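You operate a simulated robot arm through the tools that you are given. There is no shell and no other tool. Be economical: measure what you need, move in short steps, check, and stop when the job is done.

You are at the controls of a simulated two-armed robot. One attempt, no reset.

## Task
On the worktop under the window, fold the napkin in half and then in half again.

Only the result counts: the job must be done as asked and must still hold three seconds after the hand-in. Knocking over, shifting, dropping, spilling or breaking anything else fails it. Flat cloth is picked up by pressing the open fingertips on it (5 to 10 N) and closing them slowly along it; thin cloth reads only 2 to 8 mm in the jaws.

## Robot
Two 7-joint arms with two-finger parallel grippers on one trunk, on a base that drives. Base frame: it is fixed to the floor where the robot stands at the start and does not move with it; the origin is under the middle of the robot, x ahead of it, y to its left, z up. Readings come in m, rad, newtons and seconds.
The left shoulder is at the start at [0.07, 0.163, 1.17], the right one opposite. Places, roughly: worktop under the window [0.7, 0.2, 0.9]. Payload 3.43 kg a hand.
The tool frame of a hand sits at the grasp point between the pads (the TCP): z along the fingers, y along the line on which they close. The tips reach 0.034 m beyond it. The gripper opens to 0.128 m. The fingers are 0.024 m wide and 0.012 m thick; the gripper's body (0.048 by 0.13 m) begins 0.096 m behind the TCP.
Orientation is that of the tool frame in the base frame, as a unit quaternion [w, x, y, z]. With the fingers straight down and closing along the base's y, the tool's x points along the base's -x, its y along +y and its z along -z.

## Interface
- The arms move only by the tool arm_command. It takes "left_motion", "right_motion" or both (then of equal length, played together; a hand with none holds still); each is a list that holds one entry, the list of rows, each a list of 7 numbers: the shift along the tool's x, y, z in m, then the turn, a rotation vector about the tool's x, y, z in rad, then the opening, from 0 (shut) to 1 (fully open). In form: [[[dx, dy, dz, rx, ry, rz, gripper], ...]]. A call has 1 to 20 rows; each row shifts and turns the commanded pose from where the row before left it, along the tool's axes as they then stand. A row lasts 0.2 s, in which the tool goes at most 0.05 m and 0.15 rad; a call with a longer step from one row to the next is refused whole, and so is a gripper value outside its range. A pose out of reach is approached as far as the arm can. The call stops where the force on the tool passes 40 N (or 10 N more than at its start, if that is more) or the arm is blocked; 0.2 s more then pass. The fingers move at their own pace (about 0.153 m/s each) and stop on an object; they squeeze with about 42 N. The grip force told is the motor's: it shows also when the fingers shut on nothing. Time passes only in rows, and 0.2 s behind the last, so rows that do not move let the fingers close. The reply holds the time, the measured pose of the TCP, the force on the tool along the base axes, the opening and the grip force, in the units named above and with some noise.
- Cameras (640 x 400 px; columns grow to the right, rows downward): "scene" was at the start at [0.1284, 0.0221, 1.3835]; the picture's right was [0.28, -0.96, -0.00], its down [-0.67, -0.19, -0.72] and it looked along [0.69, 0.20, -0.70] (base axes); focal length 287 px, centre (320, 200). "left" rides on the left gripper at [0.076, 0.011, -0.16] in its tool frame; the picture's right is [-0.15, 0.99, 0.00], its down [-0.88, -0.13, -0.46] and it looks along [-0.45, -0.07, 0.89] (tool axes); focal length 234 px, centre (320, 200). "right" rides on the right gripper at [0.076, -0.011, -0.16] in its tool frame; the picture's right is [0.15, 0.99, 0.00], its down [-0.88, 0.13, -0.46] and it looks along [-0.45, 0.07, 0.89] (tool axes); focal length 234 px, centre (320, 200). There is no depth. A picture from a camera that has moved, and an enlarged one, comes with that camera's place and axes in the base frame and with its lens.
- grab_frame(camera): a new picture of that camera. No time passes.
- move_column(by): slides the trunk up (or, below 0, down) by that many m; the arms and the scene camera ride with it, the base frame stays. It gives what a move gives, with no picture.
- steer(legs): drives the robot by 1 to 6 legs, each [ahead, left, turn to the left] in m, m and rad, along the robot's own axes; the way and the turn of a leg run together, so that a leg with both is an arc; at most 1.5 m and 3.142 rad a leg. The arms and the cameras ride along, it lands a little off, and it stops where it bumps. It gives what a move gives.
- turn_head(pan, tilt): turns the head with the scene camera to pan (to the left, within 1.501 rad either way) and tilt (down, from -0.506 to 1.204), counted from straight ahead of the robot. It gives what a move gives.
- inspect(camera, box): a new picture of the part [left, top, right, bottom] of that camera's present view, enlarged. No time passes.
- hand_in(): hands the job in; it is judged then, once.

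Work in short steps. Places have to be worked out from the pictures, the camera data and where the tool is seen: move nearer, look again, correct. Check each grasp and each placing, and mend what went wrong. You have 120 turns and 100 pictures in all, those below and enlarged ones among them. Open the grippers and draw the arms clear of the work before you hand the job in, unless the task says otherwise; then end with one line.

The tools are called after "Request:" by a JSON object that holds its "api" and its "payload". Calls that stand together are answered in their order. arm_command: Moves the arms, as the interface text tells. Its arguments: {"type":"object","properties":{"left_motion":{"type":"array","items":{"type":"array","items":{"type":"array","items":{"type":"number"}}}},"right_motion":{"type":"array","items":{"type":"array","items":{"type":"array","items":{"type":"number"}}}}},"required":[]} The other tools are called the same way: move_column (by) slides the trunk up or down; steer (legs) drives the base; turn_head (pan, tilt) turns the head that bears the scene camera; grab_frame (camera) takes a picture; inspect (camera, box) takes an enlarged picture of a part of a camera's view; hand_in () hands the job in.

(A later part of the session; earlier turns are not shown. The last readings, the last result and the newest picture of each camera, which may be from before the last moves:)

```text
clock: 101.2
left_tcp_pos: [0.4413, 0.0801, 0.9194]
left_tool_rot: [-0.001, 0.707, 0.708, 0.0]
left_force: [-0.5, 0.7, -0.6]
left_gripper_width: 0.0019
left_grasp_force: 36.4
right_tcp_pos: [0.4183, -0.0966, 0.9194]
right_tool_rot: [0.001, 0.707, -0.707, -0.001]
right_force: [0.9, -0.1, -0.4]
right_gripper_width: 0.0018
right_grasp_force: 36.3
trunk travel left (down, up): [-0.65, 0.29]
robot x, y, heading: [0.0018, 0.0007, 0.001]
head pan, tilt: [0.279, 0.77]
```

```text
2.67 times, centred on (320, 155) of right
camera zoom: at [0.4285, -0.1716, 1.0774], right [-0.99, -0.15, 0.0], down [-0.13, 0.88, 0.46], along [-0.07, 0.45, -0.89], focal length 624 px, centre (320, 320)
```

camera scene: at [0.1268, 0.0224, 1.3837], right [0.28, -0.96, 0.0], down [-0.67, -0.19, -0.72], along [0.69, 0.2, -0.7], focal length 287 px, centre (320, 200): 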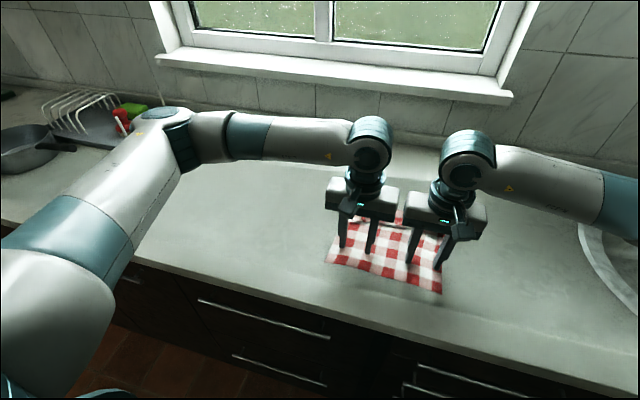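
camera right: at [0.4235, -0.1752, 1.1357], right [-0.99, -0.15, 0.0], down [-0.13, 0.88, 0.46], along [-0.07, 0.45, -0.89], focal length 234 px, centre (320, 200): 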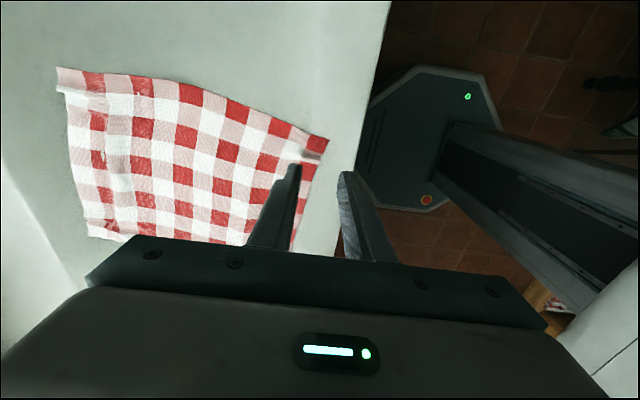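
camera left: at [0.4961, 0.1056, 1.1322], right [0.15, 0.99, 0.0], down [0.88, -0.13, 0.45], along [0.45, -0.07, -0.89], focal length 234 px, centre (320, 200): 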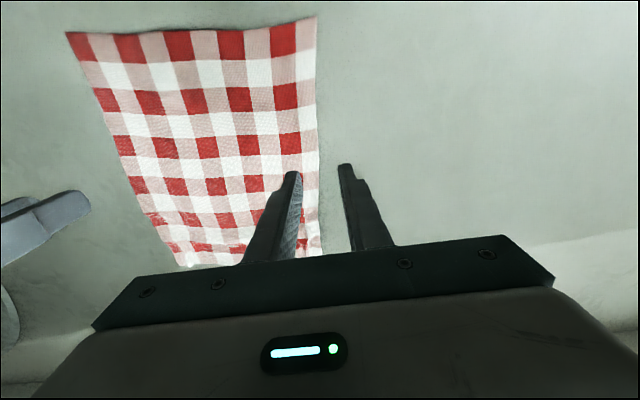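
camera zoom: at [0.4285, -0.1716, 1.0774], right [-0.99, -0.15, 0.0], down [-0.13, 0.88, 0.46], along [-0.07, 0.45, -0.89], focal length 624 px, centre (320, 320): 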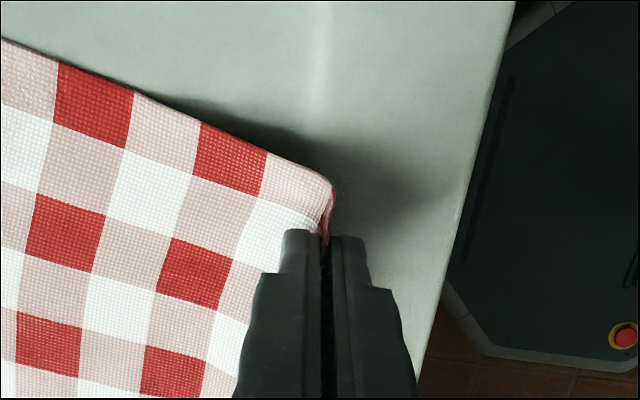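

Both rims are gripped with only about 1 cm turned in the jaws. I'll carry the near edge over in an arc to just above the far edge.

Request:
{"api": "arm_command", "payload": {"left_motion": [[[-0.0016, 0.0071, -0.0199, 0, 0, 0, 0], [-0.0016, 0.0113, -0.0185, 0, 0, 0, 0], [-0.0016, 0.0151, -0.0166, 0, 0, 0, 0], [-0.0016, 0.0184, -0.014, 0, 0, 0, 0], [-0.0016, 0.021, -0.0109, 0, 0, 0, 0], [-0.0016, 0.0234, -0.0076, 0, 0, 0, 0], [-0.0016, 0.0243, -0.004, 0, 0, 0, 0], [-0.0016, 0.0249, -0.0002, 0, 0, 0, 0], [-0.0016, 0.0245, 0.0036, 0, 0, 0, 0], [-0.0016, 0.0235, 0.0071, 0, 0, 0, 0], [-0.0016, 0.0214, 0.0106, 0, 0, 0, 0], [-0.0016, 0.0187, 0.0137, 0, 0, 0, 0], [-0.0016, 0.0155, 0.0162, 0, 0, 0, 0], [-0.0016, 0.0118, 0.0183, 0, 0, 0, 0], [-0.0016, 0.0077, 0.0198, 0, 0, 0, 0], [0, 0, 0, 0, 0, 0, 0]]], "right_motion": [[[0.0016, -0.0071, -0.0199, 0, 0, 0, 0], [0.0016, -0.0113, -0.0185, 0, 0, 0, 0], [0.0016, -0.0151, -0.0166, 0, 0, 0, 0], [0.0016, -0.0184, -0.014, 0, 0, 0, 0], [0.0016, -0.021, -0.0109, 0, 0, 0, 0], [0.0016, -0.0234, -0.0076, 0, 0, 0, 0], [0.0016, -0.0243, -0.004, 0, 0, 0, 0], [0.0016, -0.0249, -0.0002, 0, 0, 0, 0], [0.0016, -0.0245, 0.0036, 0, 0, 0, 0], [0.0016, -0.0235, 0.0071, 0, 0, 0, 0], [0.0016, -0.0214, 0.0106, 0, 0, 0, 0], [0.0016, -0.0187, 0.0137, 0, 0, 0, 0], [0.0016, -0.0155, 0.0162, 0, 0, 0, 0], [0.0016, -0.0118, 0.0183, 0, 0, 0, 0], [0.0016, -0.0077, 0.0198, 0, 0, 0, 0], [0, 0, 0, 0, 0, 0, 0]]]}}

Request:
{"api": "inspect", "payload": {"camera": "scene", "box": [290, 150, 482, 310]}}

Request:
{"api": "inspect", "payload": {"camera": "left", "box": [160, 80, 400, 230]}}

```text
clock: 104.6
left_tcp_pos: [0.4496, 0.0791, 0.9403]
left_tool_rot: [-0.002, 0.706, 0.708, -0.001]
left_force: [-0.6, -14.9, 4.2]
left_gripper_width: 0.0021
left_grasp_force: 37.0
left hand out of reach, approached as far as the arm can: row 2, 3, 4, 5, 6, 7, 8, 9, 10, 11, 12, 13, 14, 15
right_tcp_pos: [0.445, -0.1096, 0.9809]
right_tool_rot: [-0.002, -0.706, 0.708, -0.001]
right_force: [0.0, 14.3, -2.9]
right_gripper_width: 0.0016
right_grasp_force: 37.0
right hand out of reach, approached as far as the arm can: row 3, 4, 5, 6, 7, 8, 9, 10, 11, 12, 13, 14, 15
trunk travel left (down, up): [-0.65, 0.29]
robot x, y, heading: [-0.0019, -0.0014, 0.0]
head pan, tilt: [0.279, 0.77]
```

```text
2.50 times, centred on (386, 230) of scene
camera zoom: at [0.1284, 0.022, 1.3835], right [0.28, -0.96, 0.0], down [-0.67, -0.19, -0.72], along [0.69, 0.2, -0.7], focal length 718 px, centre (155, 125)
```

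zoom: 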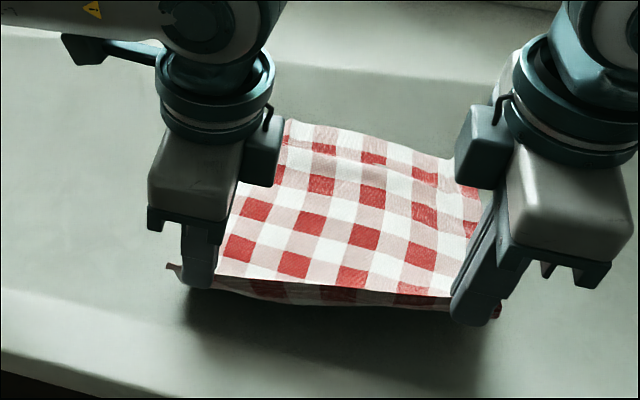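

```text
2.67 times, centred on (280, 155) of left
camera zoom: at [0.4608, 0.1542, 1.0985], right [0.99, -0.15, 0.0], down [-0.13, -0.88, 0.46], along [-0.07, -0.45, -0.89], focal length 624 px, centre (427, 320)
```

zoom: 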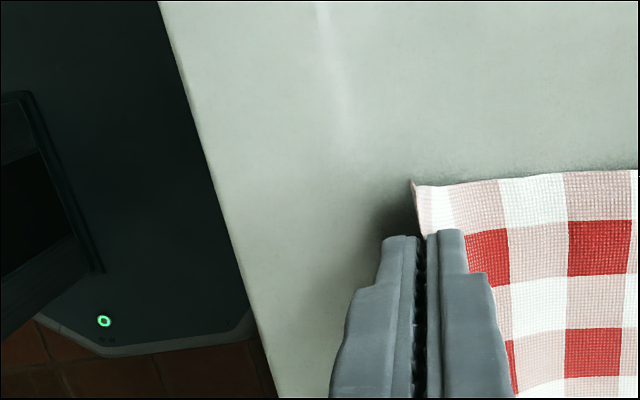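

With this yaw the arms hit a joint limit early and couldn't carry. I'll lay the edge back and release, then test the opposite yaw in free air.

Request:
{"api": "arm_command", "payload": {"left_motion": [[[0, -0.002, 0.01, 0, 0, 0, 0], [0, -0.004, 0.012, 0, 0, 0, 0], [0, -0.004, 0.012, 0, 0, 0, 0], [0, 0, 0.006, 0, 0, 0, 0], [0, 0, 0.002, 0, 0, 0, 0], [0, 0, 0, 0, 0, 0, 0.1], [0, 0, 0, 0, 0, 0, 0.2], [0, 0, -0.02, 0, 0, 0, 0.2], [0, 0, -0.04, 0, 0, 0, 0.2], [0, 0, -0.04, 0, 0, 0, 0.2]]], "right_motion": [[[-0.006, 0.006, 0.02, 0, 0, 0, 0], [-0.005, 0.008, 0.02, 0, 0, 0, 0], [0, 0.008, 0.02, 0, 0, 0, 0], [0, 0.005, 0.017, 0, 0, 0, 0], [0, 0, 0.005, 0, 0, 0, 0], [0, 0, 0, 0, 0, 0, 0.1], [0, 0, 0, 0, 0, 0, 0.2], [0, 0, -0.02, 0, 0, 0, 0.2], [0, 0, -0.04, 0, 0, 0, 0.2], [0, 0, -0.04, 0, 0, 0, 0.2]]]}}

Request:
{"api": "arm_command", "payload": {"left_motion": [[[0, 0, 0, 0, 0, -0.15, 0.2], [0, 0, 0, 0, 0, -0.15, 0.2], [0, 0, 0, 0, 0, -0.15, 0.2], [0, 0, 0, 0, 0, -0.15, 0.2], [0, 0, 0, 0, 0, -0.15, 0.2], [0, 0, 0, 0, 0, -0.15, 0.2], [0, 0, 0, 0, 0, -0.15, 0.2], [0, 0, 0, 0, 0, -0.15, 0.2], [0, 0, 0, 0, 0, -0.15, 0.2], [0, 0, 0, 0, 0, -0.15, 0.2], [0, 0, 0, 0, 0, -0.07, 0.2]]], "right_motion": [[[0, 0, 0, 0, 0, 0.15, 0.2], [0, 0, 0, 0, 0, 0.15, 0.2], [0, 0, 0, 0, 0, 0.15, 0.2], [0, 0, 0, 0, 0, 0.15, 0.2], [0, 0, 0, 0, 0, 0.15, 0.2], [0, 0, 0, 0, 0, 0.15, 0.2], [0, 0, 0, 0, 0, 0.15, 0.2], [0, 0, 0, 0, 0, 0.15, 0.2], [0, 0, 0, 0, 0, 0.15, 0.2], [0, 0, 0, 0, 0, 0.15, 0.2], [0, 0, 0, 0, 0, 0.07, 0.2]]]}}

Request:
{"api": "grab_frame", "payload": {"camera": "scene"}}

```text
clock: 106.8
left_tcp_pos: [0.4397, 0.0794, 0.9976]
left_tool_rot: [0.0, 0.707, 0.707, 0.0]
left_force: [0.5, 0.3, -0.6]
left_gripper_width: 0.0256
left_grasp_force: 0.0
right_tcp_pos: [0.4153, -0.0979, 0.9993]
right_tool_rot: [0.0, 0.707, -0.707, -0.001]
right_force: [0.1, -0.2, -0.5]
right_gripper_width: 0.0256
right_grasp_force: 0.0
trunk travel left (down, up): [-0.65, 0.29]
robot x, y, heading: [-0.0031, 0.0, -0.0]
head pan, tilt: [0.279, 0.77]
```

```text
clock: 109.2
left_tcp_pos: [0.4392, 0.0785, 0.9971]
left_tool_rot: [-0.002, -0.001, 1.0, 0.0]
left_force: [0.7, 0.4, 0.3]
left_gripper_width: 0.0258
left_grasp_force: 0.2
right_tcp_pos: [0.4171, -0.0978, 0.9986]
right_tool_rot: [-0.001, 0.0, 1.0, 0.001]
right_force: [-0.1, -0.1, -0.2]
right_gripper_width: 0.0253
right_grasp_force: 0.1
trunk travel left (down, up): [-0.65, 0.29]
robot x, y, heading: [-0.0028, 0.0008, 0.003]
head pan, tilt: [0.279, 0.77]
```

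```text
23 pictures are left
camera scene: at [0.1284, 0.022, 1.3835], right [0.28, -0.96, 0.0], down [-0.67, -0.19, -0.72], along [0.69, 0.2, -0.7], focal length 287 px, centre (320, 200)
```

scene: 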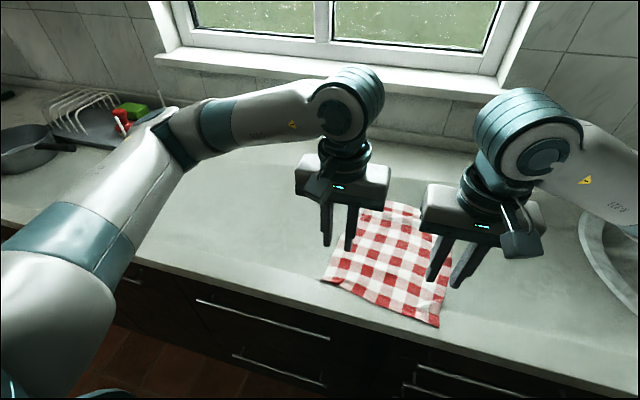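

Now I'll test the opposite yaw on the left hand in free air, including reach to the far side.

Request:
{"api": "arm_command", "payload": {"left_motion": [[[0, 0.04, 0, 0, 0, -0.143, 0.2], [0, 0, 0, 0, 0, -0.143, 0.2], [0, 0, 0, 0, 0, -0.143, 0.2], [0, 0, 0, 0, 0, -0.143, 0.2], [0, 0, 0, 0, 0, -0.143, 0.2], [0, 0, 0, 0, 0, -0.143, 0.2], [0, 0, 0, 0, 0, -0.143, 0.2], [0, 0, 0, 0, 0, -0.143, 0.2], [0, 0, 0, 0, 0, -0.143, 0.2], [0, 0, 0, 0, 0, -0.143, 0.2], [0, 0, 0, 0, 0, -0.141, 0.2], [0, -0.045, 0, 0, 0, 0, 0.2], [0, -0.045, 0, 0, 0, 0, 0.2], [0, -0.045, 0, 0, 0, 0, 0.2], [0, -0.045, 0, 0, 0, 0, 0.2], [0, -0.045, 0, 0, 0, 0, 0.2], [0, -0.045, 0, 0, 0, 0, 0.2]]]}}

```text
clock: 112.8
left_tcp_pos: [0.7114, 0.1179, 0.9965]
left_tool_rot: [-0.001, -0.707, 0.708, 0.001]
left_force: [0.7, 0.4, -0.2]
left_gripper_width: 0.0258
left_grasp_force: 0.1
right_tcp_pos: [0.4161, -0.0993, 0.9984]
right_tool_rot: [-0.001, -0.002, 1.0, -0.001]
right_force: [-0.1, -0.6, -0.8]
right_gripper_width: 0.026
right_grasp_force: 0.1
trunk travel left (down, up): [-0.65, 0.29]
robot x, y, heading: [-0.0042, -0.0002, 0.002]
head pan, tilt: [0.279, 0.77]
```

The opposite yaw works freely for the left. Revised plan: fold left over right first (fingers already close along y, no yaw needed, left hand at the far-left corner and right hand at the near-left), then fold the near end over with a single yawed hand. I'll clear both hands to get a clean picture.

Request:
{"api": "arm_command", "payload": {"left_motion": [[[-0.03, 0, 0, 0, 0, 0.143, 0.25], [0, 0, 0, 0, 0, 0.143, 0.25], [0, 0, 0, 0, 0, 0.143, 0.25], [0, 0, 0, 0, 0, 0.143, 0.25], [0, 0, 0, 0, 0, 0.143, 0.25], [0, 0, 0, 0, 0, 0.143, 0.25], [0, 0, 0, 0, 0, 0.143, 0.25], [0, 0, 0, 0, 0, 0.143, 0.25], [0, 0, 0, 0, 0, 0.143, 0.25], [0, 0, 0, 0, 0, 0.143, 0.25], [0, 0.03, 0, 0, 0, 0.141, 0.25]]], "right_motion": [[[0, -0.04, 0, 0, 0, 0, 0.25], [0, -0.04, 0, 0, 0, 0, 0.25], [0, -0.04, 0, 0, 0, 0, 0.25], [0, -0.03, 0, 0, 0, 0, 0.25], [0, 0, 0, 0, 0, 0, 0.25], [0, 0, 0, 0, 0, 0, 0.25], [0, 0, 0, 0, 0, 0, 0.25], [0, 0, 0, 0, 0, 0, 0.25], [0, 0, 0, 0, 0, 0, 0.25], [0, 0, 0, 0, 0, 0, 0.25], [0, 0, 0, 0, 0, 0, 0.25]]]}}

Request:
{"api": "inspect", "payload": {"camera": "scene", "box": [290, 175, 482, 335]}}

```text
clock: 115.2
left_tcp_pos: [0.7063, 0.1803, 0.9967]
left_tool_rot: [0.0, 0.002, 1.0, -0.001]
left_force: [-0.7, 0.2, -0.6]
left_gripper_width: 0.0318
left_grasp_force: 0.1
right_tcp_pos: [0.4174, -0.2474, 1.0006]
right_tool_rot: [0.0, -0.001, 1.0, 0.0]
right_force: [-0.1, 0.3, -0.1]
right_gripper_width: 0.0318
right_grasp_force: 0.0
trunk travel left (down, up): [-0.65, 0.29]
robot x, y, heading: [0.0017, -0.0008, -0.002]
head pan, tilt: [0.279, 0.77]
```

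```text
2.50 times, centred on (386, 255) of scene
camera zoom: at [0.1278, 0.0244, 1.3835], right [0.28, -0.96, 0.0], down [-0.67, -0.19, -0.72], along [0.69, 0.2, -0.7], focal length 718 px, centre (155, 62)
```

zoom: 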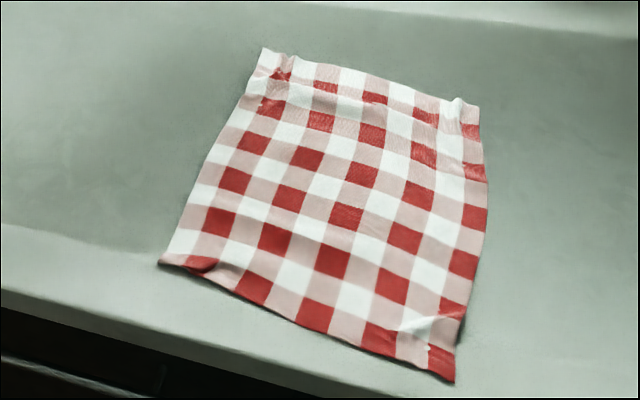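

A clear view: the left edge runs from (0.420, 0.106) to (0.696, 0.068). I'll bring the left hand to its far end (x≈0.665) and the right hand to its near end (x≈0.45), with the outer fingers just off the cloth.

Request:
{"api": "arm_command", "payload": {"left_motion": [[[0.0103, -0.029, 0.0117, 0, 0, 0, 0.19], [0.0103, -0.029, 0.0117, 0, 0, 0, 0.19], [0.0103, -0.029, 0.0117, 0, 0, 0, 0.19], [0.0103, -0.029, 0.0117, 0, 0, 0, 0.19], [0, 0, 0.02, 0, 0, 0, 0.19], [0, 0, 0.02, 0, 0, 0, 0.19], [0, 0, 0.01, 0, 0, 0, 0.19], [0, 0, 0, 0, 0, 0, 0.19], [0, 0, 0, 0, 0, 0, 0.19], [0, 0, 0, 0, 0, 0, 0.19], [0, 0, 0, 0, 0, 0, 0.19]]], "right_motion": [[[-0.0041, 0.0426, 0, 0, 0, 0, 0.19], [-0.0041, 0.0426, 0, 0, 0, 0, 0.19], [-0.0041, 0.0426, 0, 0, 0, 0, 0.19], [-0.0041, 0.0426, 0, 0, 0, 0, 0.19], [-0.0041, 0.0426, 0, 0, 0, 0, 0.19], [-0.0041, 0.0426, 0, 0, 0, 0, 0.19], [-0.0041, 0.0426, 0, 0, 0, 0, 0.19], [-0.0041, 0.0426, 0, 0, 0, 0, 0.19], [0, 0, 0.035, 0, 0, 0, 0.19], [0, 0, 0.035, 0, 0, 0, 0.19], [0, 0, 0.03, 0, 0, 0, 0.19]]]}}

Request:
{"api": "inspect", "payload": {"camera": "left", "box": [200, 80, 440, 230]}}

Request:
{"api": "inspect", "payload": {"camera": "right", "box": [200, 80, 440, 230]}}

```text
clock: 117.6
left_tcp_pos: [0.6658, 0.062, 0.8989]
left_tool_rot: [0.0, 0.0, 1.0, 0.0]
left_force: [0.5, -0.8, 0.2]
left_gripper_width: 0.0242
left_grasp_force: 0.0
right_tcp_pos: [0.4497, 0.0929, 0.9011]
right_tool_rot: [0.0, -0.001, 1.0, -0.001]
right_force: [0.0, 0.2, -0.1]
right_gripper_width: 0.0243
right_grasp_force: 0.2
trunk travel left (down, up): [-0.65, 0.29]
robot x, y, heading: [0.0024, 0.0022, 0.003]
head pan, tilt: [0.279, 0.77]
```

```text
2.67 times, centred on (320, 155) of left
camera zoom: at [0.5898, 0.0738, 1.0584], right [0.15, 0.99, 0.0], down [0.88, -0.13, 0.45], along [0.45, -0.07, -0.89], focal length 624 px, centre (320, 320)
```

zoom: 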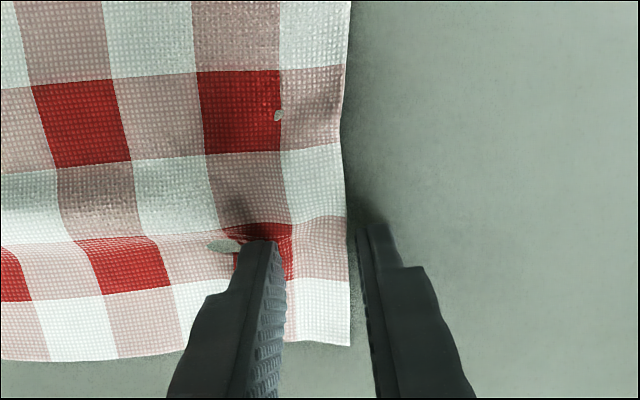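

```text
2.67 times, centred on (320, 155) of right
camera zoom: at [0.3721, 0.0813, 1.0578], right [-0.15, 0.99, 0.0], down [0.88, 0.13, 0.46], along [0.45, 0.07, -0.89], focal length 624 px, centre (320, 320)
```

zoom: 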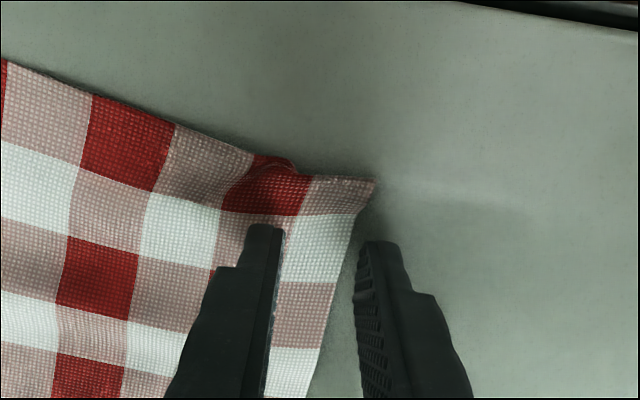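

Placement is excellent: inner fingers about 2 cm in, outer ones just off the edge. I'll lower to contact.

Request:
{"api": "arm_command", "payload": {"left_motion": [[[0, 0, 0.002, 0, 0, 0, 0.19], [0, 0, 0.001, 0, 0, 0, 0.19], [0, 0, 0.0005, 0, 0, 0, 0.19], [0, 0, 0, 0, 0, 0, 0.19], [0, 0, 0, 0, 0, 0, 0.19]]], "right_motion": [[[0, 0, 0.003, 0, 0, 0, 0.19], [0, 0, 0.001, 0, 0, 0, 0.19], [0, 0, 0.001, 0, 0, 0, 0.19], [0, 0, 0, 0, 0, 0, 0.19], [0, 0, 0, 0, 0, 0, 0.19]]]}}

```text
clock: 118.8
left_tcp_pos: [0.6641, 0.0621, 0.8978]
left_tool_rot: [0.0, 0.0, 1.0, 0.0]
left_force: [-0.4, 0.3, -0.2]
left_gripper_width: 0.0245
left_grasp_force: 0.0
right_tcp_pos: [0.4496, 0.0922, 0.8942]
right_tool_rot: [0.0, 0.0, 1.0, 0.0]
right_force: [1.5, 0.4, 10.2]
right_gripper_width: 0.0243
right_grasp_force: 0.0
trunk travel left (down, up): [-0.65, 0.29]
robot x, y, heading: [0.003, -0.0047, 0.002]
head pan, tilt: [0.279, 0.77]
```

Request:
{"api": "arm_command", "payload": {"left_motion": [[[0, 0, 0.001, 0, 0, 0, 0.19], [0, 0, 0.0004, 0, 0, 0, 0.19], [0, 0, 0, 0, 0, 0, 0.19], [0, 0, 0, 0, 0, 0, 0.19]]], "right_motion": [[[0, 0, -0.0003, 0, 0, 0, 0.19], [0, 0, 0, 0, 0, 0, 0.19], [0, 0, 0, 0, 0, 0, 0.19], [0, 0, 0, 0, 0, 0, 0.19]]]}}

```text
clock: 119.8
left_tcp_pos: [0.6638, 0.0628, 0.8957]
left_tool_rot: [0.0, 0.001, 1.0, 0.001]
left_force: [0.6, 0.2, -0.1]
left_gripper_width: 0.0242
left_grasp_force: 0.0
right_tcp_pos: [0.4476, 0.0919, 0.8955]
right_tool_rot: [0.0, 0.0, 1.0, -0.001]
right_force: [2.0, 0.7, 10.5]
right_gripper_width: 0.0239
right_grasp_force: 0.0
trunk travel left (down, up): [-0.65, 0.29]
robot x, y, heading: [-0.0049, 0.0029, 0.001]
head pan, tilt: [0.279, 0.77]
```

Request:
{"api": "arm_command", "payload": {"left_motion": [[[0, 0, 0.0007, 0, 0, 0, 0.19], [0, 0, 0.0004, 0, 0, 0, 0.19], [0, 0, 0, 0, 0, 0, 0.19], [0, 0, 0, 0, 0, 0, 0.19]]]}}

```text
clock: 120.8
left_tcp_pos: [0.6639, 0.0624, 0.8962]
left_tool_rot: [0.0, 0.0, 1.0, 0.0]
left_force: [-0.2, -0.6, 6.6]
left_gripper_width: 0.0243
left_grasp_force: 0.0
right_tcp_pos: [0.4489, 0.0922, 0.895]
right_tool_rot: [0.0, -0.001, 1.0, 0.0]
right_force: [1.9, 1.3, 7.0]
right_gripper_width: 0.0241
right_grasp_force: 0.1
trunk travel left (down, up): [-0.65, 0.29]
robot x, y, heading: [-0.0019, -0.0004, -0.0]
head pan, tilt: [0.279, 0.77]
```

Both are at about 7 N. I'll close slowly and lift 2.5 cm.

Request:
{"api": "arm_command", "payload": {"left_motion": [[[0, 0, 0, 0, 0, 0, 0.17], [0, 0, 0, 0, 0, 0, 0.15], [0, 0, 0, 0, 0, 0, 0.13], [0, 0, 0, 0, 0, 0, 0.11], [0, 0, 0, 0, 0, 0, 0.09], [0, 0, 0, 0, 0, 0, 0.07], [0, 0, 0, 0, 0, 0, 0.05], [0, 0, 0, 0, 0, 0, 0.03], [0, 0, 0, 0, 0, 0, 0.01], [0, 0, 0, 0, 0, 0, 0], [0, 0, 0, 0, 0, 0, 0], [0, 0, -0.01, 0, 0, 0, 0], [0, 0, -0.015, 0, 0, 0, 0]]], "right_motion": [[[0, 0, 0, 0, 0, 0, 0.17], [0, 0, 0, 0, 0, 0, 0.15], [0, 0, 0, 0, 0, 0, 0.13], [0, 0, 0, 0, 0, 0, 0.11], [0, 0, 0, 0, 0, 0, 0.09], [0, 0, 0, 0, 0, 0, 0.07], [0, 0, 0, 0, 0, 0, 0.05], [0, 0, 0, 0, 0, 0, 0.03], [0, 0, 0, 0, 0, 0, 0.01], [0, 0, 0, 0, 0, 0, 0], [0, 0, 0, 0, 0, 0, 0], [0, 0, -0.01, 0, 0, 0, 0], [0, 0, -0.015, 0, 0, 0, 0]]]}}

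Request:
{"api": "inspect", "payload": {"camera": "scene", "box": [290, 175, 482, 335]}}

```text
clock: 123.6
left_tcp_pos: [0.6646, 0.062, 0.9193]
left_tool_rot: [0.0, 0.0, 1.0, 0.0]
left_force: [-0.5, 0.2, -0.4]
left_gripper_width: 0.0018
left_grasp_force: 36.2
right_tcp_pos: [0.4491, 0.0929, 0.9209]
right_tool_rot: [0.0, -0.001, 1.0, 0.0]
right_force: [-0.1, 0.3, -1.2]
right_gripper_width: 0.0017
right_grasp_force: 36.5
trunk travel left (down, up): [-0.65, 0.29]
robot x, y, heading: [-0.0003, 0.0045, 0.004]
head pan, tilt: [0.279, 0.77]
```

```text
2.50 times, centred on (386, 255) of scene
camera zoom: at [0.1274, 0.022, 1.3835], right [0.28, -0.96, 0.0], down [-0.67, -0.19, -0.72], along [0.69, 0.2, -0.7], focal length 718 px, centre (155, 62)
```

zoom: 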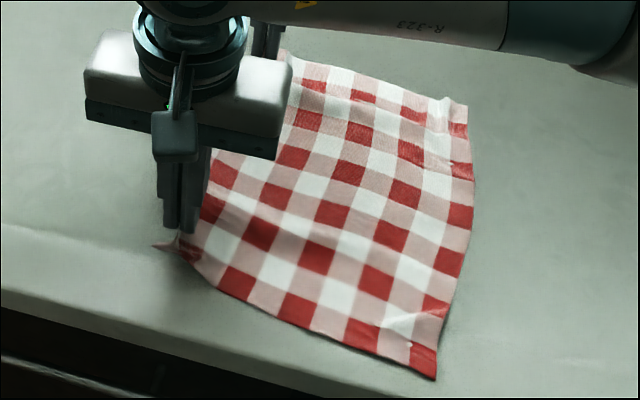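

Both grips hold. I'll carry the left edge over to the right edge in a flattened arc.

Request:
{"api": "arm_command", "payload": {"left_motion": [[[0.0016, -0.005, -0.0164, 0, 0, 0, 0], [0.0016, -0.008, -0.0153, 0, 0, 0, 0], [0.0016, -0.0107, -0.0137, 0, 0, 0, 0], [0.0016, -0.0131, -0.0116, 0, 0, 0, 0], [0.0016, -0.0149, -0.009, 0, 0, 0, 0], [0.0016, -0.0166, -0.0063, 0, 0, 0, 0], [0.0016, -0.0173, -0.0033, 0, 0, 0, 0], [0.0016, -0.0177, -0.0002, 0, 0, 0, 0], [0.0016, -0.0174, 0.003, 0, 0, 0, 0], [0.0016, -0.0167, 0.0059, 0, 0, 0, 0], [0.0016, -0.0152, 0.0088, 0, 0, 0, 0], [0.0016, -0.0133, 0.0113, 0, 0, 0, 0], [0.0016, -0.011, 0.0134, 0, 0, 0, 0], [0.0016, -0.0084, 0.0151, 0, 0, 0, 0], [0.0016, -0.0055, 0.0164, 0, 0, 0, 0], [0, 0, 0, 0, 0, 0, 0]]], "right_motion": [[[0.002, -0.0053, -0.0164, 0, 0, 0, 0], [0.002, -0.0084, -0.0153, 0, 0, 0, 0], [0.002, -0.0112, -0.0137, 0, 0, 0, 0], [0.002, -0.0137, -0.0116, 0, 0, 0, 0], [0.002, -0.0156, -0.009, 0, 0, 0, 0], [0.002, -0.0174, -0.0063, 0, 0, 0, 0], [0.002, -0.0181, -0.0033, 0, 0, 0, 0], [0.002, -0.0185, -0.0002, 0, 0, 0, 0], [0.002, -0.0182, 0.003, 0, 0, 0, 0], [0.002, -0.0175, 0.0059, 0, 0, 0, 0], [0.002, -0.0159, 0.0088, 0, 0, 0, 0], [0.002, -0.0139, 0.0113, 0, 0, 0, 0], [0.002, -0.0115, 0.0134, 0, 0, 0, 0], [0.002, -0.0088, 0.0151, 0, 0, 0, 0], [0.002, -0.0057, 0.0164, 0, 0, 0, 0], [0, 0, 0, 0, 0, 0, 0]]]}}

Request:
{"api": "inspect", "payload": {"camera": "scene", "box": [290, 175, 482, 335]}}

Request:
{"api": "inspect", "payload": {"camera": "left", "box": [160, 0, 480, 200]}}

```text
clock: 127.0
left_tcp_pos: [0.6398, -0.1277, 0.9208]
left_tool_rot: [-0.001, 0.0, 1.0, 0.0]
left_force: [0.2, -0.3, -0.2]
left_gripper_width: 0.0017
left_grasp_force: 36.7
right_tcp_pos: [0.4183, -0.1076, 0.9222]
right_tool_rot: [-0.001, -0.001, 1.0, 0.0]
right_force: [0.7, 0.1, 0.6]
right_gripper_width: 0.0021
right_grasp_force: 36.6
trunk travel left (down, up): [-0.65, 0.29]
robot x, y, heading: [0.0008, 0.0014, 0.004]
head pan, tilt: [0.279, 0.77]
```

```text
2.50 times, centred on (386, 255) of scene
camera zoom: at [0.1282, 0.0224, 1.3835], right [0.28, -0.96, 0.0], down [-0.67, -0.19, -0.72], along [0.69, 0.2, -0.7], focal length 718 px, centre (155, 62)
```

zoom: 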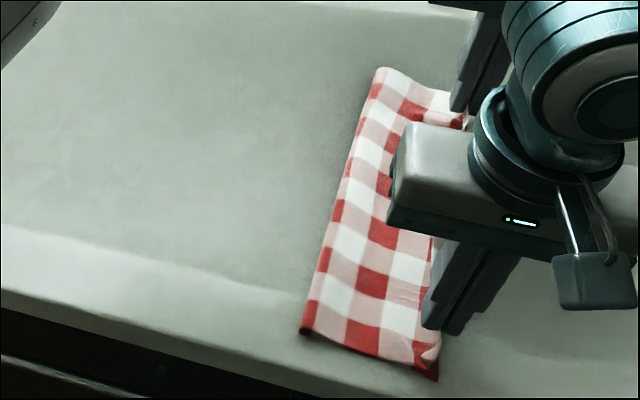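

```text
2.00 times, centred on (320, 100) of left
camera zoom: at [0.5648, -0.117, 1.0803], right [0.15, 0.99, 0.0], down [0.88, -0.13, 0.45], along [0.45, -0.07, -0.89], focal length 468 px, centre (320, 400)
```

zoom: 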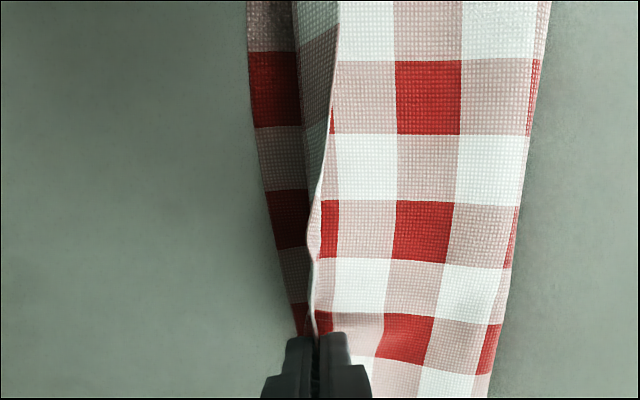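

The fold looks very good. I'll lower with another 8 mm of travel toward the right edge, release slightly, and lift straight up.

Request:
{"api": "arm_command", "payload": {"left_motion": [[[0, -0.003, 0.008, 0, 0, 0, 0], [0, -0.003, 0.008, 0, 0, 0, 0], [0, -0.002, 0.006, 0, 0, 0, 0], [0, 0, 0, 0, 0, 0, 0], [0, 0, 0, 0, 0, 0, 0.04], [0, 0, 0, 0, 0, 0, 0.08], [0, 0, -0.005, 0, 0, 0, 0.1], [0, 0, -0.02, 0, 0, 0, 0.1], [0, 0, -0.04, 0, 0, 0, 0.1], [0, 0, -0.04, 0, 0, 0, 0.1], [0, 0.04, 0, 0, 0, 0, 0.1], [0, 0.045, 0, 0, 0, 0, 0.1], [0, 0.045, 0, 0, 0, 0, 0.1], [0, 0.045, 0, 0, 0, 0, 0.1], [0, 0.045, 0, 0, 0, 0, 0.1], [0, 0.045, 0, 0, 0, 0, 0.1]]], "right_motion": [[[0, -0.003, 0.008, 0, 0, 0, 0], [0, -0.003, 0.008, 0, 0, 0, 0], [0, -0.002, 0.007, 0, 0, 0, 0], [0, 0, 0, 0, 0, 0, 0], [0, 0, 0, 0, 0, 0, 0.04], [0, 0, 0, 0, 0, 0, 0.08], [0, 0, -0.005, 0, 0, 0, 0.1], [0, 0, -0.02, 0, 0, 0, 0.1], [0, 0, -0.04, 0, 0, 0, 0.1], [0, 0, -0.04, 0, 0, 0, 0.1], [0, -0.04, 0, 0, 0, 0, 0.1], [0, -0.045, 0, 0, 0, 0, 0.1], [0, -0.045, 0, 0, 0, 0, 0.1], [0, 0, 0, 0, 0, 0, 0.1], [0, 0, 0, 0, 0, 0, 0.1], [0, 0, 0, 0, 0, 0, 0.1]]]}}

Request:
{"api": "inspect", "payload": {"camera": "scene", "box": [290, 175, 482, 335]}}

```text
clock: 130.4
left_tcp_pos: [0.6416, 0.129, 1.005]
left_tool_rot: [-0.001, 0.001, 1.0, -0.001]
left_force: [-0.1, 0.6, -0.4]
left_gripper_width: 0.0126
left_grasp_force: 0.1
right_tcp_pos: [0.4202, -0.243, 1.0043]
right_tool_rot: [0.001, -0.001, 1.0, 0.0]
right_force: [0.2, 0.0, 0.5]
right_gripper_width: 0.0127
right_grasp_force: 0.1
trunk travel left (down, up): [-0.65, 0.29]
robot x, y, heading: [0.0009, -0.0013, -0.002]
head pan, tilt: [0.279, 0.77]
```

```text
2.50 times, centred on (386, 255) of scene
camera zoom: at [0.128, 0.024, 1.3835], right [0.28, -0.96, 0.0], down [-0.67, -0.19, -0.72], along [0.69, 0.2, -0.7], focal length 718 px, centre (155, 62)
```

zoom: 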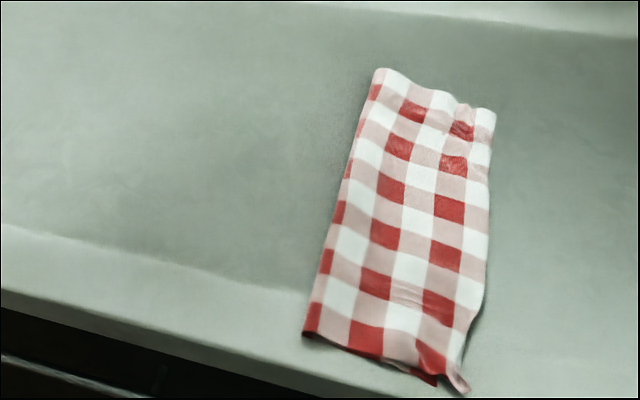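

Fold 1 came out very well, with edges aligned. The near end is close to the counter rim, so I'll press gently with the left hand on the far part and slide the whole stack about 5 cm away before the second fold.

Request:
{"api": "arm_command", "payload": {"left_motion": [[[0.003, -0.045, 0, 0, 0, 0, 0.35], [0.003, -0.045, 0, 0, 0, 0, 0.35], [0.003, -0.045, 0, 0, 0, 0, 0.35], [0.003, -0.045, 0, 0, 0, 0, 0.35], [0.003, -0.045, 0, 0, 0, 0, 0.35], [0.003, 0, 0, 0, 0, 0, 0.35], [0, 0, 0.04, 0, 0, 0, 0.35], [0, 0, 0.04, 0, 0, 0, 0.35], [0, 0, 0.023, 0, 0, 0, 0.35], [0, 0, 0.003, 0, 0, 0, 0.35], [0, 0, 0.0015, 0, 0, 0, 0.35], [0, 0, 0, 0, 0, 0, 0.35], [0, 0, 0, 0, 0, 0, 0.35]]]}}

```text
clock: 133.2
left_tcp_pos: [0.6233, -0.0969, 0.8957]
left_tool_rot: [-0.002, 0.0, 1.0, 0.0]
left_force: [0.2, -0.5, 0.7]
left_gripper_width: 0.0448
left_grasp_force: 0.0
right_tcp_pos: [0.419, -0.2446, 1.0031]
right_tool_rot: [-0.001, -0.001, 1.0, 0.0]
right_force: [-0.3, 0.5, 0.4]
right_gripper_width: 0.0129
right_grasp_force: 0.1
trunk travel left (down, up): [-0.65, 0.29]
robot x, y, heading: [0.0055, -0.0013, -0.001]
head pan, tilt: [0.279, 0.77]
```

I'll press about 1 mm more and slide 5 cm away, then lift and look. In the same call the right hand starts yawing in free air.

Request:
{"api": "arm_command", "payload": {"left_motion": [[[0, 0, 0.0007, 0, 0, 0, 0.35], [0, 0, 0.0005, 0, 0, 0, 0.35], [0, 0, 0, 0, 0, 0, 0.35], [-0.008, 0, 0, 0, 0, 0, 0.35], [-0.008, 0, 0, 0, 0, 0, 0.35], [-0.008, 0, 0, 0, 0, 0, 0.35], [-0.008, 0, 0, 0, 0, 0, 0.35], [-0.008, 0, 0, 0, 0, 0, 0.35], [-0.008, 0, 0, 0, 0, 0, 0.35], [-0.008, 0, 0, 0, 0, 0, 0.35], [0, 0, -0.02, 0, 0, 0, 0.35], [0, 0, -0.04, 0, 0, 0, 0.35], [0, 0.04, -0.03, 0, 0, 0, 0.35], [0, 0.045, 0, 0, 0, 0, 0.35], [0, 0.045, 0, 0, 0, 0, 0.35], [0, 0.045, 0, 0, 0, 0, 0.35], [0, 0.045, 0, 0, 0, 0, 0.35]]], "right_motion": [[[0, 0, 0, 0, 0, 0.143, 0.19], [0, 0, 0, 0, 0, 0.143, 0.19], [0, 0, 0, 0, 0, 0.143, 0.19], [0, 0, 0, 0, 0, 0.143, 0.19], [0, 0, 0, 0, 0, 0.143, 0.19], [0, 0, 0, 0, 0, 0.143, 0.19], [0, 0, 0, 0, 0, 0.143, 0.19], [0, 0, 0, 0, 0, 0.143, 0.19], [0, 0, 0, 0, 0, 0.143, 0.19], [0, 0, 0, 0, 0, 0.143, 0.19], [0, 0, 0, 0, 0, 0.141, 0.19], [0, 0, 0, 0, 0, 0, 0.19], [0, 0, 0, 0, 0, 0, 0.19], [0, 0, 0, 0, 0, 0, 0.19], [0, 0, 0, 0, 0, 0, 0.19], [0, 0, 0, 0, 0, 0, 0.19], [0, 0, 0, 0, 0, 0, 0.19]]]}}

Request:
{"api": "inspect", "payload": {"camera": "scene", "box": [290, 175, 482, 335]}}

```text
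clock: 136.8
left_tcp_pos: [0.6781, 0.1237, 0.9837]
left_tool_rot: [-0.001, 0.001, 1.0, -0.001]
left_force: [1.5, 0.3, -0.7]
left_gripper_width: 0.0446
left_grasp_force: 0.1
right_tcp_pos: [0.4189, -0.2433, 1.0024]
right_tool_rot: [0.001, 0.706, 0.708, 0.0]
right_force: [0.5, 1.2, -0.3]
right_gripper_width: 0.0244
right_grasp_force: 0.0
trunk travel left (down, up): [-0.65, 0.29]
robot x, y, heading: [-0.0011, 0.0003, 0.004]
head pan, tilt: [0.279, 0.77]
```

```text
2.50 times, centred on (386, 255) of scene
camera zoom: at [0.1282, 0.0238, 1.3835], right [0.28, -0.96, 0.0], down [-0.67, -0.19, -0.72], along [0.69, 0.2, -0.7], focal length 718 px, centre (155, 62)
```

zoom: 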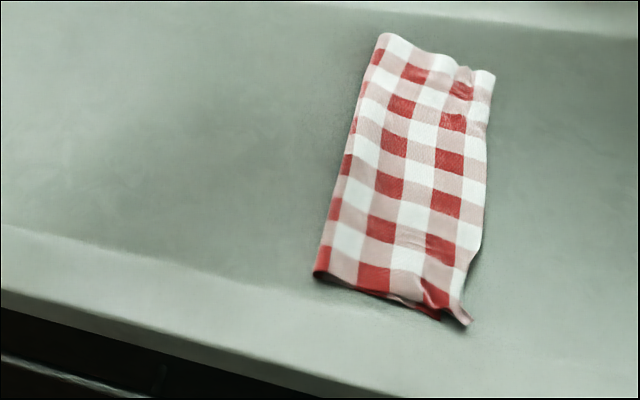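

The stack slid cleanly: near edge now at x≈0.441, far edge at ≈0.739. I'll bring the yawed right hand to the middle of the near edge.

Request:
{"api": "arm_command", "payload": {"right_motion": [[[0.0438, 0.008, 0, 0, 0, 0, 0.22], [0.0438, 0.008, 0, 0, 0, 0, 0.22], [0.0438, 0.008, 0, 0, 0, 0, 0.22], [0.0438, 0.008, 0, 0, 0, 0, 0.22], [0, 0, 0.04, 0, 0, 0, 0.22], [0, 0, 0.04, 0, 0, 0, 0.22], [0, 0, 0.021, 0, 0, 0, 0.22], [0, 0, 0, 0, 0, 0, 0.22]]]}}

Request:
{"api": "inspect", "payload": {"camera": "right", "box": [160, 60, 480, 260]}}

```text
clock: 138.6
left_tcp_pos: [0.6782, 0.124, 0.9856]
left_tool_rot: [0.0, 0.001, 1.0, 0.0]
left_force: [0.0, -0.4, 0.1]
left_gripper_width: 0.0447
left_grasp_force: 0.1
right_tcp_pos: [0.4513, -0.0704, 0.9023]
right_tool_rot: [0.0, 0.706, 0.708, 0.0]
right_force: [0.5, 0.1, 0.3]
right_gripper_width: 0.0281
right_grasp_force: 0.0
trunk travel left (down, up): [-0.65, 0.29]
robot x, y, heading: [0.003, 0.0002, 0.001]
head pan, tilt: [0.279, 0.77]
```

```text
2.00 times, centred on (320, 160) of right
camera zoom: at [0.4382, 0.0063, 1.0611], right [0.99, 0.15, 0.0], down [0.13, -0.88, 0.46], along [0.07, -0.45, -0.89], focal length 468 px, centre (320, 280)
```

zoom: 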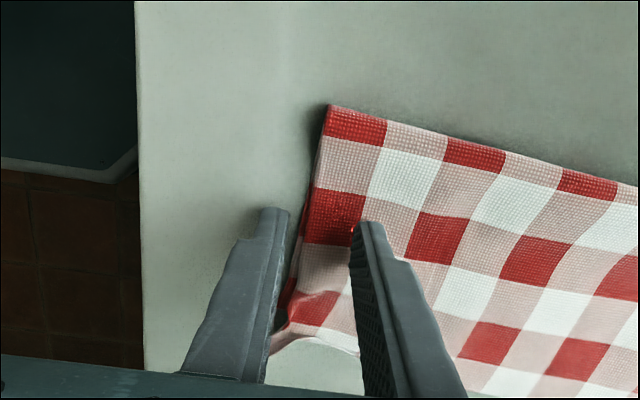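

Well centred: the inner finger is about 23 mm in and the outer just off the edge. I'll lower to contact.

Request:
{"api": "arm_command", "payload": {"right_motion": [[[0, 0, 0.004, 0, 0, 0, 0.22], [0, 0, 0.0015, 0, 0, 0, 0.22], [0, 0, 0.001, 0, 0, 0, 0.22], [0, 0, 0, 0, 0, 0, 0.22], [0, 0, 0, 0, 0, 0, 0.22]]]}}

```text
clock: 139.8
left_tcp_pos: [0.6786, 0.1238, 0.9838]
left_tool_rot: [-0.001, 0.0, 1.0, 0.0]
left_force: [0.0, 0.4, 0.7]
left_gripper_width: 0.0448
left_grasp_force: 0.1
right_tcp_pos: [0.4516, -0.0696, 0.8966]
right_tool_rot: [0.0, 0.707, 0.707, -0.001]
right_force: [-0.7, -0.9, 0.9]
right_gripper_width: 0.0281
right_grasp_force: 0.1
trunk travel left (down, up): [-0.65, 0.29]
robot x, y, heading: [0.0012, 0.0016, -0.002]
head pan, tilt: [0.279, 0.77]
```

Request:
{"api": "arm_command", "payload": {"right_motion": [[[0, 0, 0.0008, 0, 0, 0, 0.22], [0, 0, 0.0005, 0, 0, 0, 0.22], [0, 0, 0, 0, 0, 0, 0.22], [0, 0, 0, 0, 0, 0, 0.22]]]}}

```text
clock: 140.8
left_tcp_pos: [0.6782, 0.1228, 0.9842]
left_tool_rot: [0.0, 0.0, 1.0, 0.0]
left_force: [-0.4, -0.4, 0.2]
left_gripper_width: 0.0446
left_grasp_force: 0.1
right_tcp_pos: [0.4518, -0.0703, 0.8949]
right_tool_rot: [0.0, 0.706, 0.708, 0.0]
right_force: [0.7, 0.2, 6.4]
right_gripper_width: 0.0283
right_grasp_force: 0.2
trunk travel left (down, up): [-0.65, 0.29]
robot x, y, heading: [0.0012, 0.0013, 0.003]
head pan, tilt: [0.279, 0.77]
```

Contact at 6 N. I'll close slowly and lift 3 cm.

Request:
{"api": "arm_command", "payload": {"right_motion": [[[0, 0, 0.0002, 0, 0, 0, 0.2], [0, 0, 0, 0, 0, 0, 0.18], [0, 0, 0, 0, 0, 0, 0.16], [0, 0, 0, 0, 0, 0, 0.14], [0, 0, 0, 0, 0, 0, 0.12], [0, 0, 0, 0, 0, 0, 0.1], [0, 0, 0, 0, 0, 0, 0.08], [0, 0, 0, 0, 0, 0, 0.06], [0, 0, 0, 0, 0, 0, 0.04], [0, 0, 0, 0, 0, 0, 0.02], [0, 0, 0, 0, 0, 0, 0], [0, 0, 0, 0, 0, 0, 0], [0, 0, -0.01, 0, 0, 0, 0], [0, 0, -0.02, 0, 0, 0, 0]]]}}

Request:
{"api": "inspect", "payload": {"camera": "scene", "box": [290, 175, 482, 335]}}

Request:
{"api": "inspect", "payload": {"camera": "right", "box": [160, 60, 480, 260]}}

```text
clock: 143.8
left_tcp_pos: [0.6776, 0.1231, 0.9849]
left_tool_rot: [0.0, 0.001, 1.0, 0.001]
left_force: [0.2, 0.4, -0.1]
left_gripper_width: 0.0446
left_grasp_force: 0.1
right_tcp_pos: [0.4519, -0.0704, 0.9243]
right_tool_rot: [0.0, 0.706, 0.708, -0.001]
right_force: [1.3, 0.7, -0.1]
right_gripper_width: 0.002
right_grasp_force: 37.0
trunk travel left (down, up): [-0.65, 0.29]
robot x, y, heading: [0.0013, -0.0035, 0.001]
head pan, tilt: [0.279, 0.77]
```

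```text
2.50 times, centred on (386, 255) of scene
camera zoom: at [0.1278, 0.0224, 1.3835], right [0.28, -0.96, 0.0], down [-0.67, -0.19, -0.72], along [0.69, 0.2, -0.7], focal length 718 px, centre (155, 62)
```

zoom: 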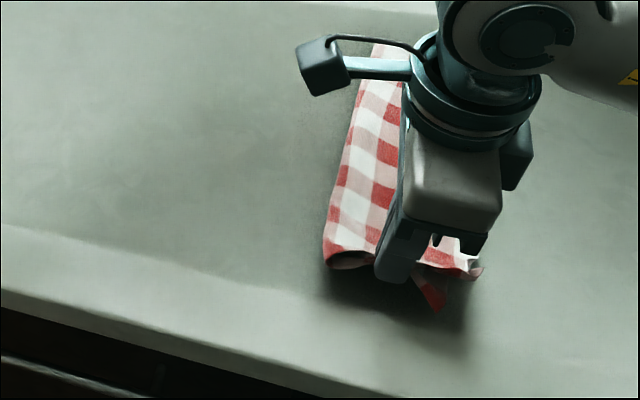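

```text
2.00 times, centred on (320, 160) of right
camera zoom: at [0.4373, 0.0061, 1.0828], right [0.99, 0.15, 0.0], down [0.13, -0.88, 0.46], along [0.07, -0.45, -0.89], focal length 468 px, centre (320, 280)
```

zoom: 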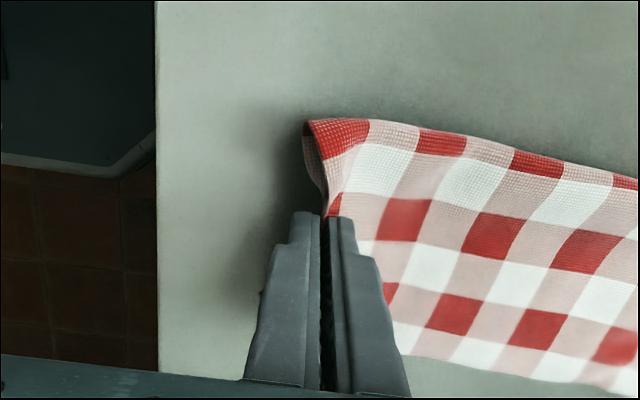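

The grip holds, but I need to know whether both layers are in the jaws. I'll lift a bit more and look.

Request:
{"api": "arm_command", "payload": {"right_motion": [[[0, 0.01, -0.02, 0, 0, 0, 0], [0, 0.015, -0.02, 0, 0, 0, 0], [0, 0.015, -0.02, 0, 0, 0, 0], [0, 0, 0, 0, 0, 0, 0]]]}}

Request:
{"api": "inspect", "payload": {"camera": "scene", "box": [340, 195, 460, 295]}}

```text
clock: 144.8
left_tcp_pos: [0.6778, 0.1219, 0.9851]
left_tool_rot: [-0.001, 0.0, 1.0, -0.001]
left_force: [-0.5, -0.4, 0.7]
left_gripper_width: 0.0448
left_grasp_force: 0.1
right_tcp_pos: [0.4919, -0.07, 0.9858]
right_tool_rot: [-0.001, 0.707, 0.707, 0.0]
right_force: [-0.8, 0.1, -0.5]
right_gripper_width: 0.0021
right_grasp_force: 37.2
trunk travel left (down, up): [-0.65, 0.29]
robot x, y, heading: [0.0015, -0.0022, -0.002]
head pan, tilt: [0.279, 0.77]
```

```text
4.00 times, centred on (400, 245) of scene
camera zoom: at [0.1283, 0.0219, 1.3835], right [0.28, -0.96, 0.0], down [-0.67, -0.19, -0.72], along [0.69, 0.2, -0.7], focal length 1150 px, centre (0, 20)
```

zoom: 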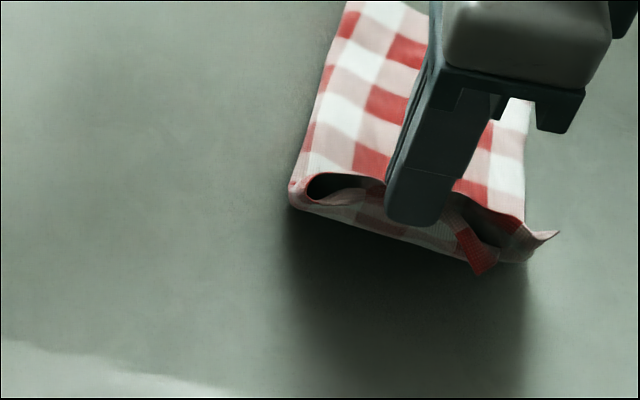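

Both layers are in the jaws and the whole near end is lifted. I'll carry it over in an arc to the far edge.

Request:
{"api": "arm_command", "payload": {"right_motion": [[[-0.0026, 0.0173, -0.0096, 0, 0, 0, 0], [-0.0026, 0.0197, -0.0107, 0, 0, 0, 0], [-0.0026, 0.0212, -0.0079, 0, 0, 0, 0], [-0.0026, 0.0225, -0.0046, 0, 0, 0, 0], [-0.0026, 0.0229, -0.0014, 0, 0, 0, 0], [-0.0026, 0.0229, 0.002, 0, 0, 0, 0], [-0.0026, 0.0224, 0.0051, 0, 0, 0, 0], [-0.0026, 0.0209, 0.0084, 0, 0, 0, 0], [-0.0026, 0.0192, 0.0112, 0, 0, 0, 0], [-0.0026, 0.0168, 0.0139, 0, 0, 0, 0], [-0.0026, 0.0142, 0.016, 0, 0, 0, 0], [-0.0026, 0.011, 0.018, 0, 0, 0, 0], [-0.0026, 0.0075, 0.0191, 0, 0, 0, 0], [0, 0, 0, 0, 0, 0, 0]]]}}

Request:
{"api": "inspect", "payload": {"camera": "scene", "box": [290, 150, 482, 310]}}

Request:
{"api": "inspect", "payload": {"camera": "right", "box": [0, 0, 480, 300]}}

```text
clock: 147.8
left_tcp_pos: [0.6787, 0.1226, 0.9842]
left_tool_rot: [-0.001, 0.0, 1.0, 0.0]
left_force: [0.2, 0.3, -0.5]
left_gripper_width: 0.0448
left_grasp_force: 0.0
right_tcp_pos: [0.7294, -0.103, 0.9244]
right_tool_rot: [0.001, 0.707, 0.707, 0.0]
right_force: [-0.1, 0.4, 0.2]
right_gripper_width: 0.0024
right_grasp_force: 36.6
trunk travel left (down, up): [-0.65, 0.29]
robot x, y, heading: [0.0004, 0.0006, 0.001]
head pan, tilt: [0.279, 0.77]
```

```text
2.50 times, centred on (386, 230) of scene
camera zoom: at [0.1281, 0.0221, 1.3835], right [0.28, -0.96, 0.0], down [-0.67, -0.19, -0.72], along [0.69, 0.2, -0.7], focal length 718 px, centre (155, 125)
```

zoom: 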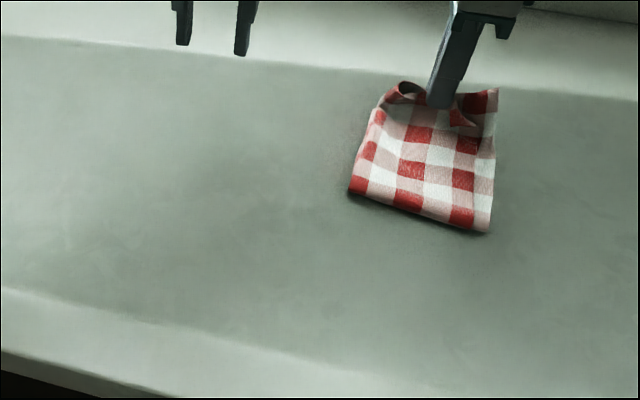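

```text
1.33 times, centred on (240, 150) of right
camera zoom: at [0.7168, -0.0273, 1.083], right [0.99, 0.15, 0.0], down [0.13, -0.88, 0.46], along [0.07, -0.45, -0.89], focal length 312 px, centre (427, 267)
```

zoom: 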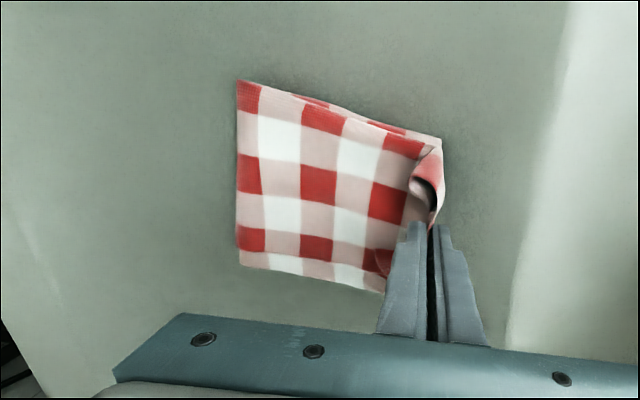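

The second fold is in place and the jaw is right at the far edge. I'll lower, release slightly, and lift straight up.

Request:
{"api": "arm_command", "payload": {"right_motion": [[[0, -0.001, 0.008, 0, 0, 0, 0], [0, -0.001, 0.008, 0, 0, 0, 0], [0, -0.001, 0.007, 0, 0, 0, 0], [0, 0, 0, 0, 0, 0, 0], [0, 0, 0, 0, 0, 0, 0.04], [0, 0, 0, 0, 0, 0, 0.08], [0, 0, -0.005, 0, 0, 0, 0.1], [0, 0, -0.02, 0, 0, 0, 0.1], [0, 0, -0.04, 0, 0, 0, 0.1], [0, 0, -0.04, 0, 0, 0, 0.1], [0, 0, 0, 0, 0, 0, 0.1]]]}}

Request:
{"api": "inspect", "payload": {"camera": "scene", "box": [330, 155, 460, 255]}}

Request:
{"api": "inspect", "payload": {"camera": "right", "box": [80, 40, 480, 290]}}

```text
clock: 150.2
left_tcp_pos: [0.6795, 0.1221, 0.9832]
left_tool_rot: [-0.001, 0.001, 1.0, 0.0]
left_force: [0.2, 0.4, -0.2]
left_gripper_width: 0.0448
left_grasp_force: 0.1
right_tcp_pos: [0.727, -0.1034, 1.0054]
right_tool_rot: [0.0, 0.707, 0.708, 0.0]
right_force: [-0.8, 0.0, 0.2]
right_gripper_width: 0.0129
right_grasp_force: 0.1
trunk travel left (down, up): [-0.65, 0.29]
robot x, y, heading: [-0.0018, -0.0014, 0.002]
head pan, tilt: [0.279, 0.77]
```

```text
4.00 times, centred on (395, 205) of scene
camera zoom: at [0.1291, 0.0218, 1.3834], right [0.28, -0.96, 0.0], down [-0.67, -0.19, -0.72], along [0.69, 0.2, -0.7], focal length 1150 px, centre (20, 180)
```

zoom: 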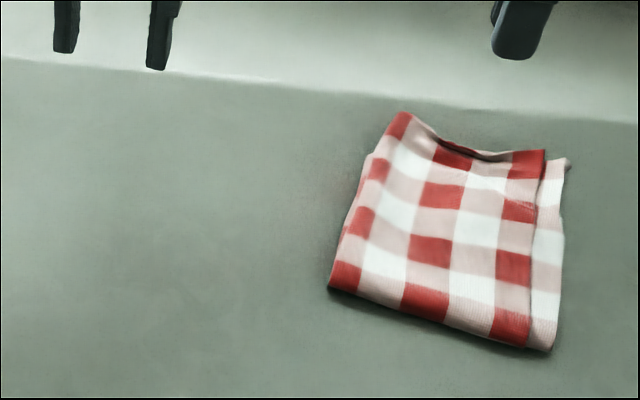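

```text
1.60 times, centred on (280, 165) of right
camera zoom: at [0.7139, -0.0278, 1.1648], right [0.99, 0.15, 0.0], down [0.13, -0.88, 0.46], along [0.07, -0.45, -0.89], focal length 375 px, centre (384, 256)
```

zoom: 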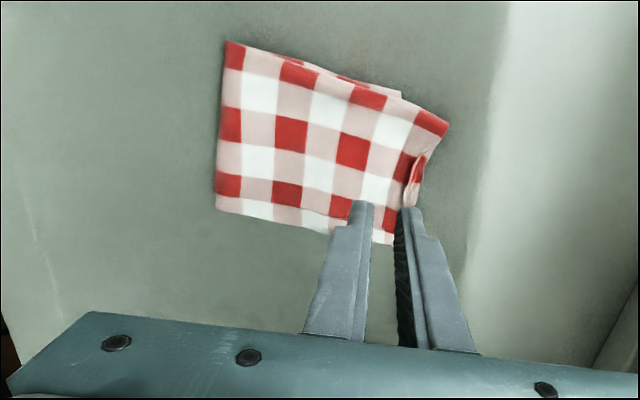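

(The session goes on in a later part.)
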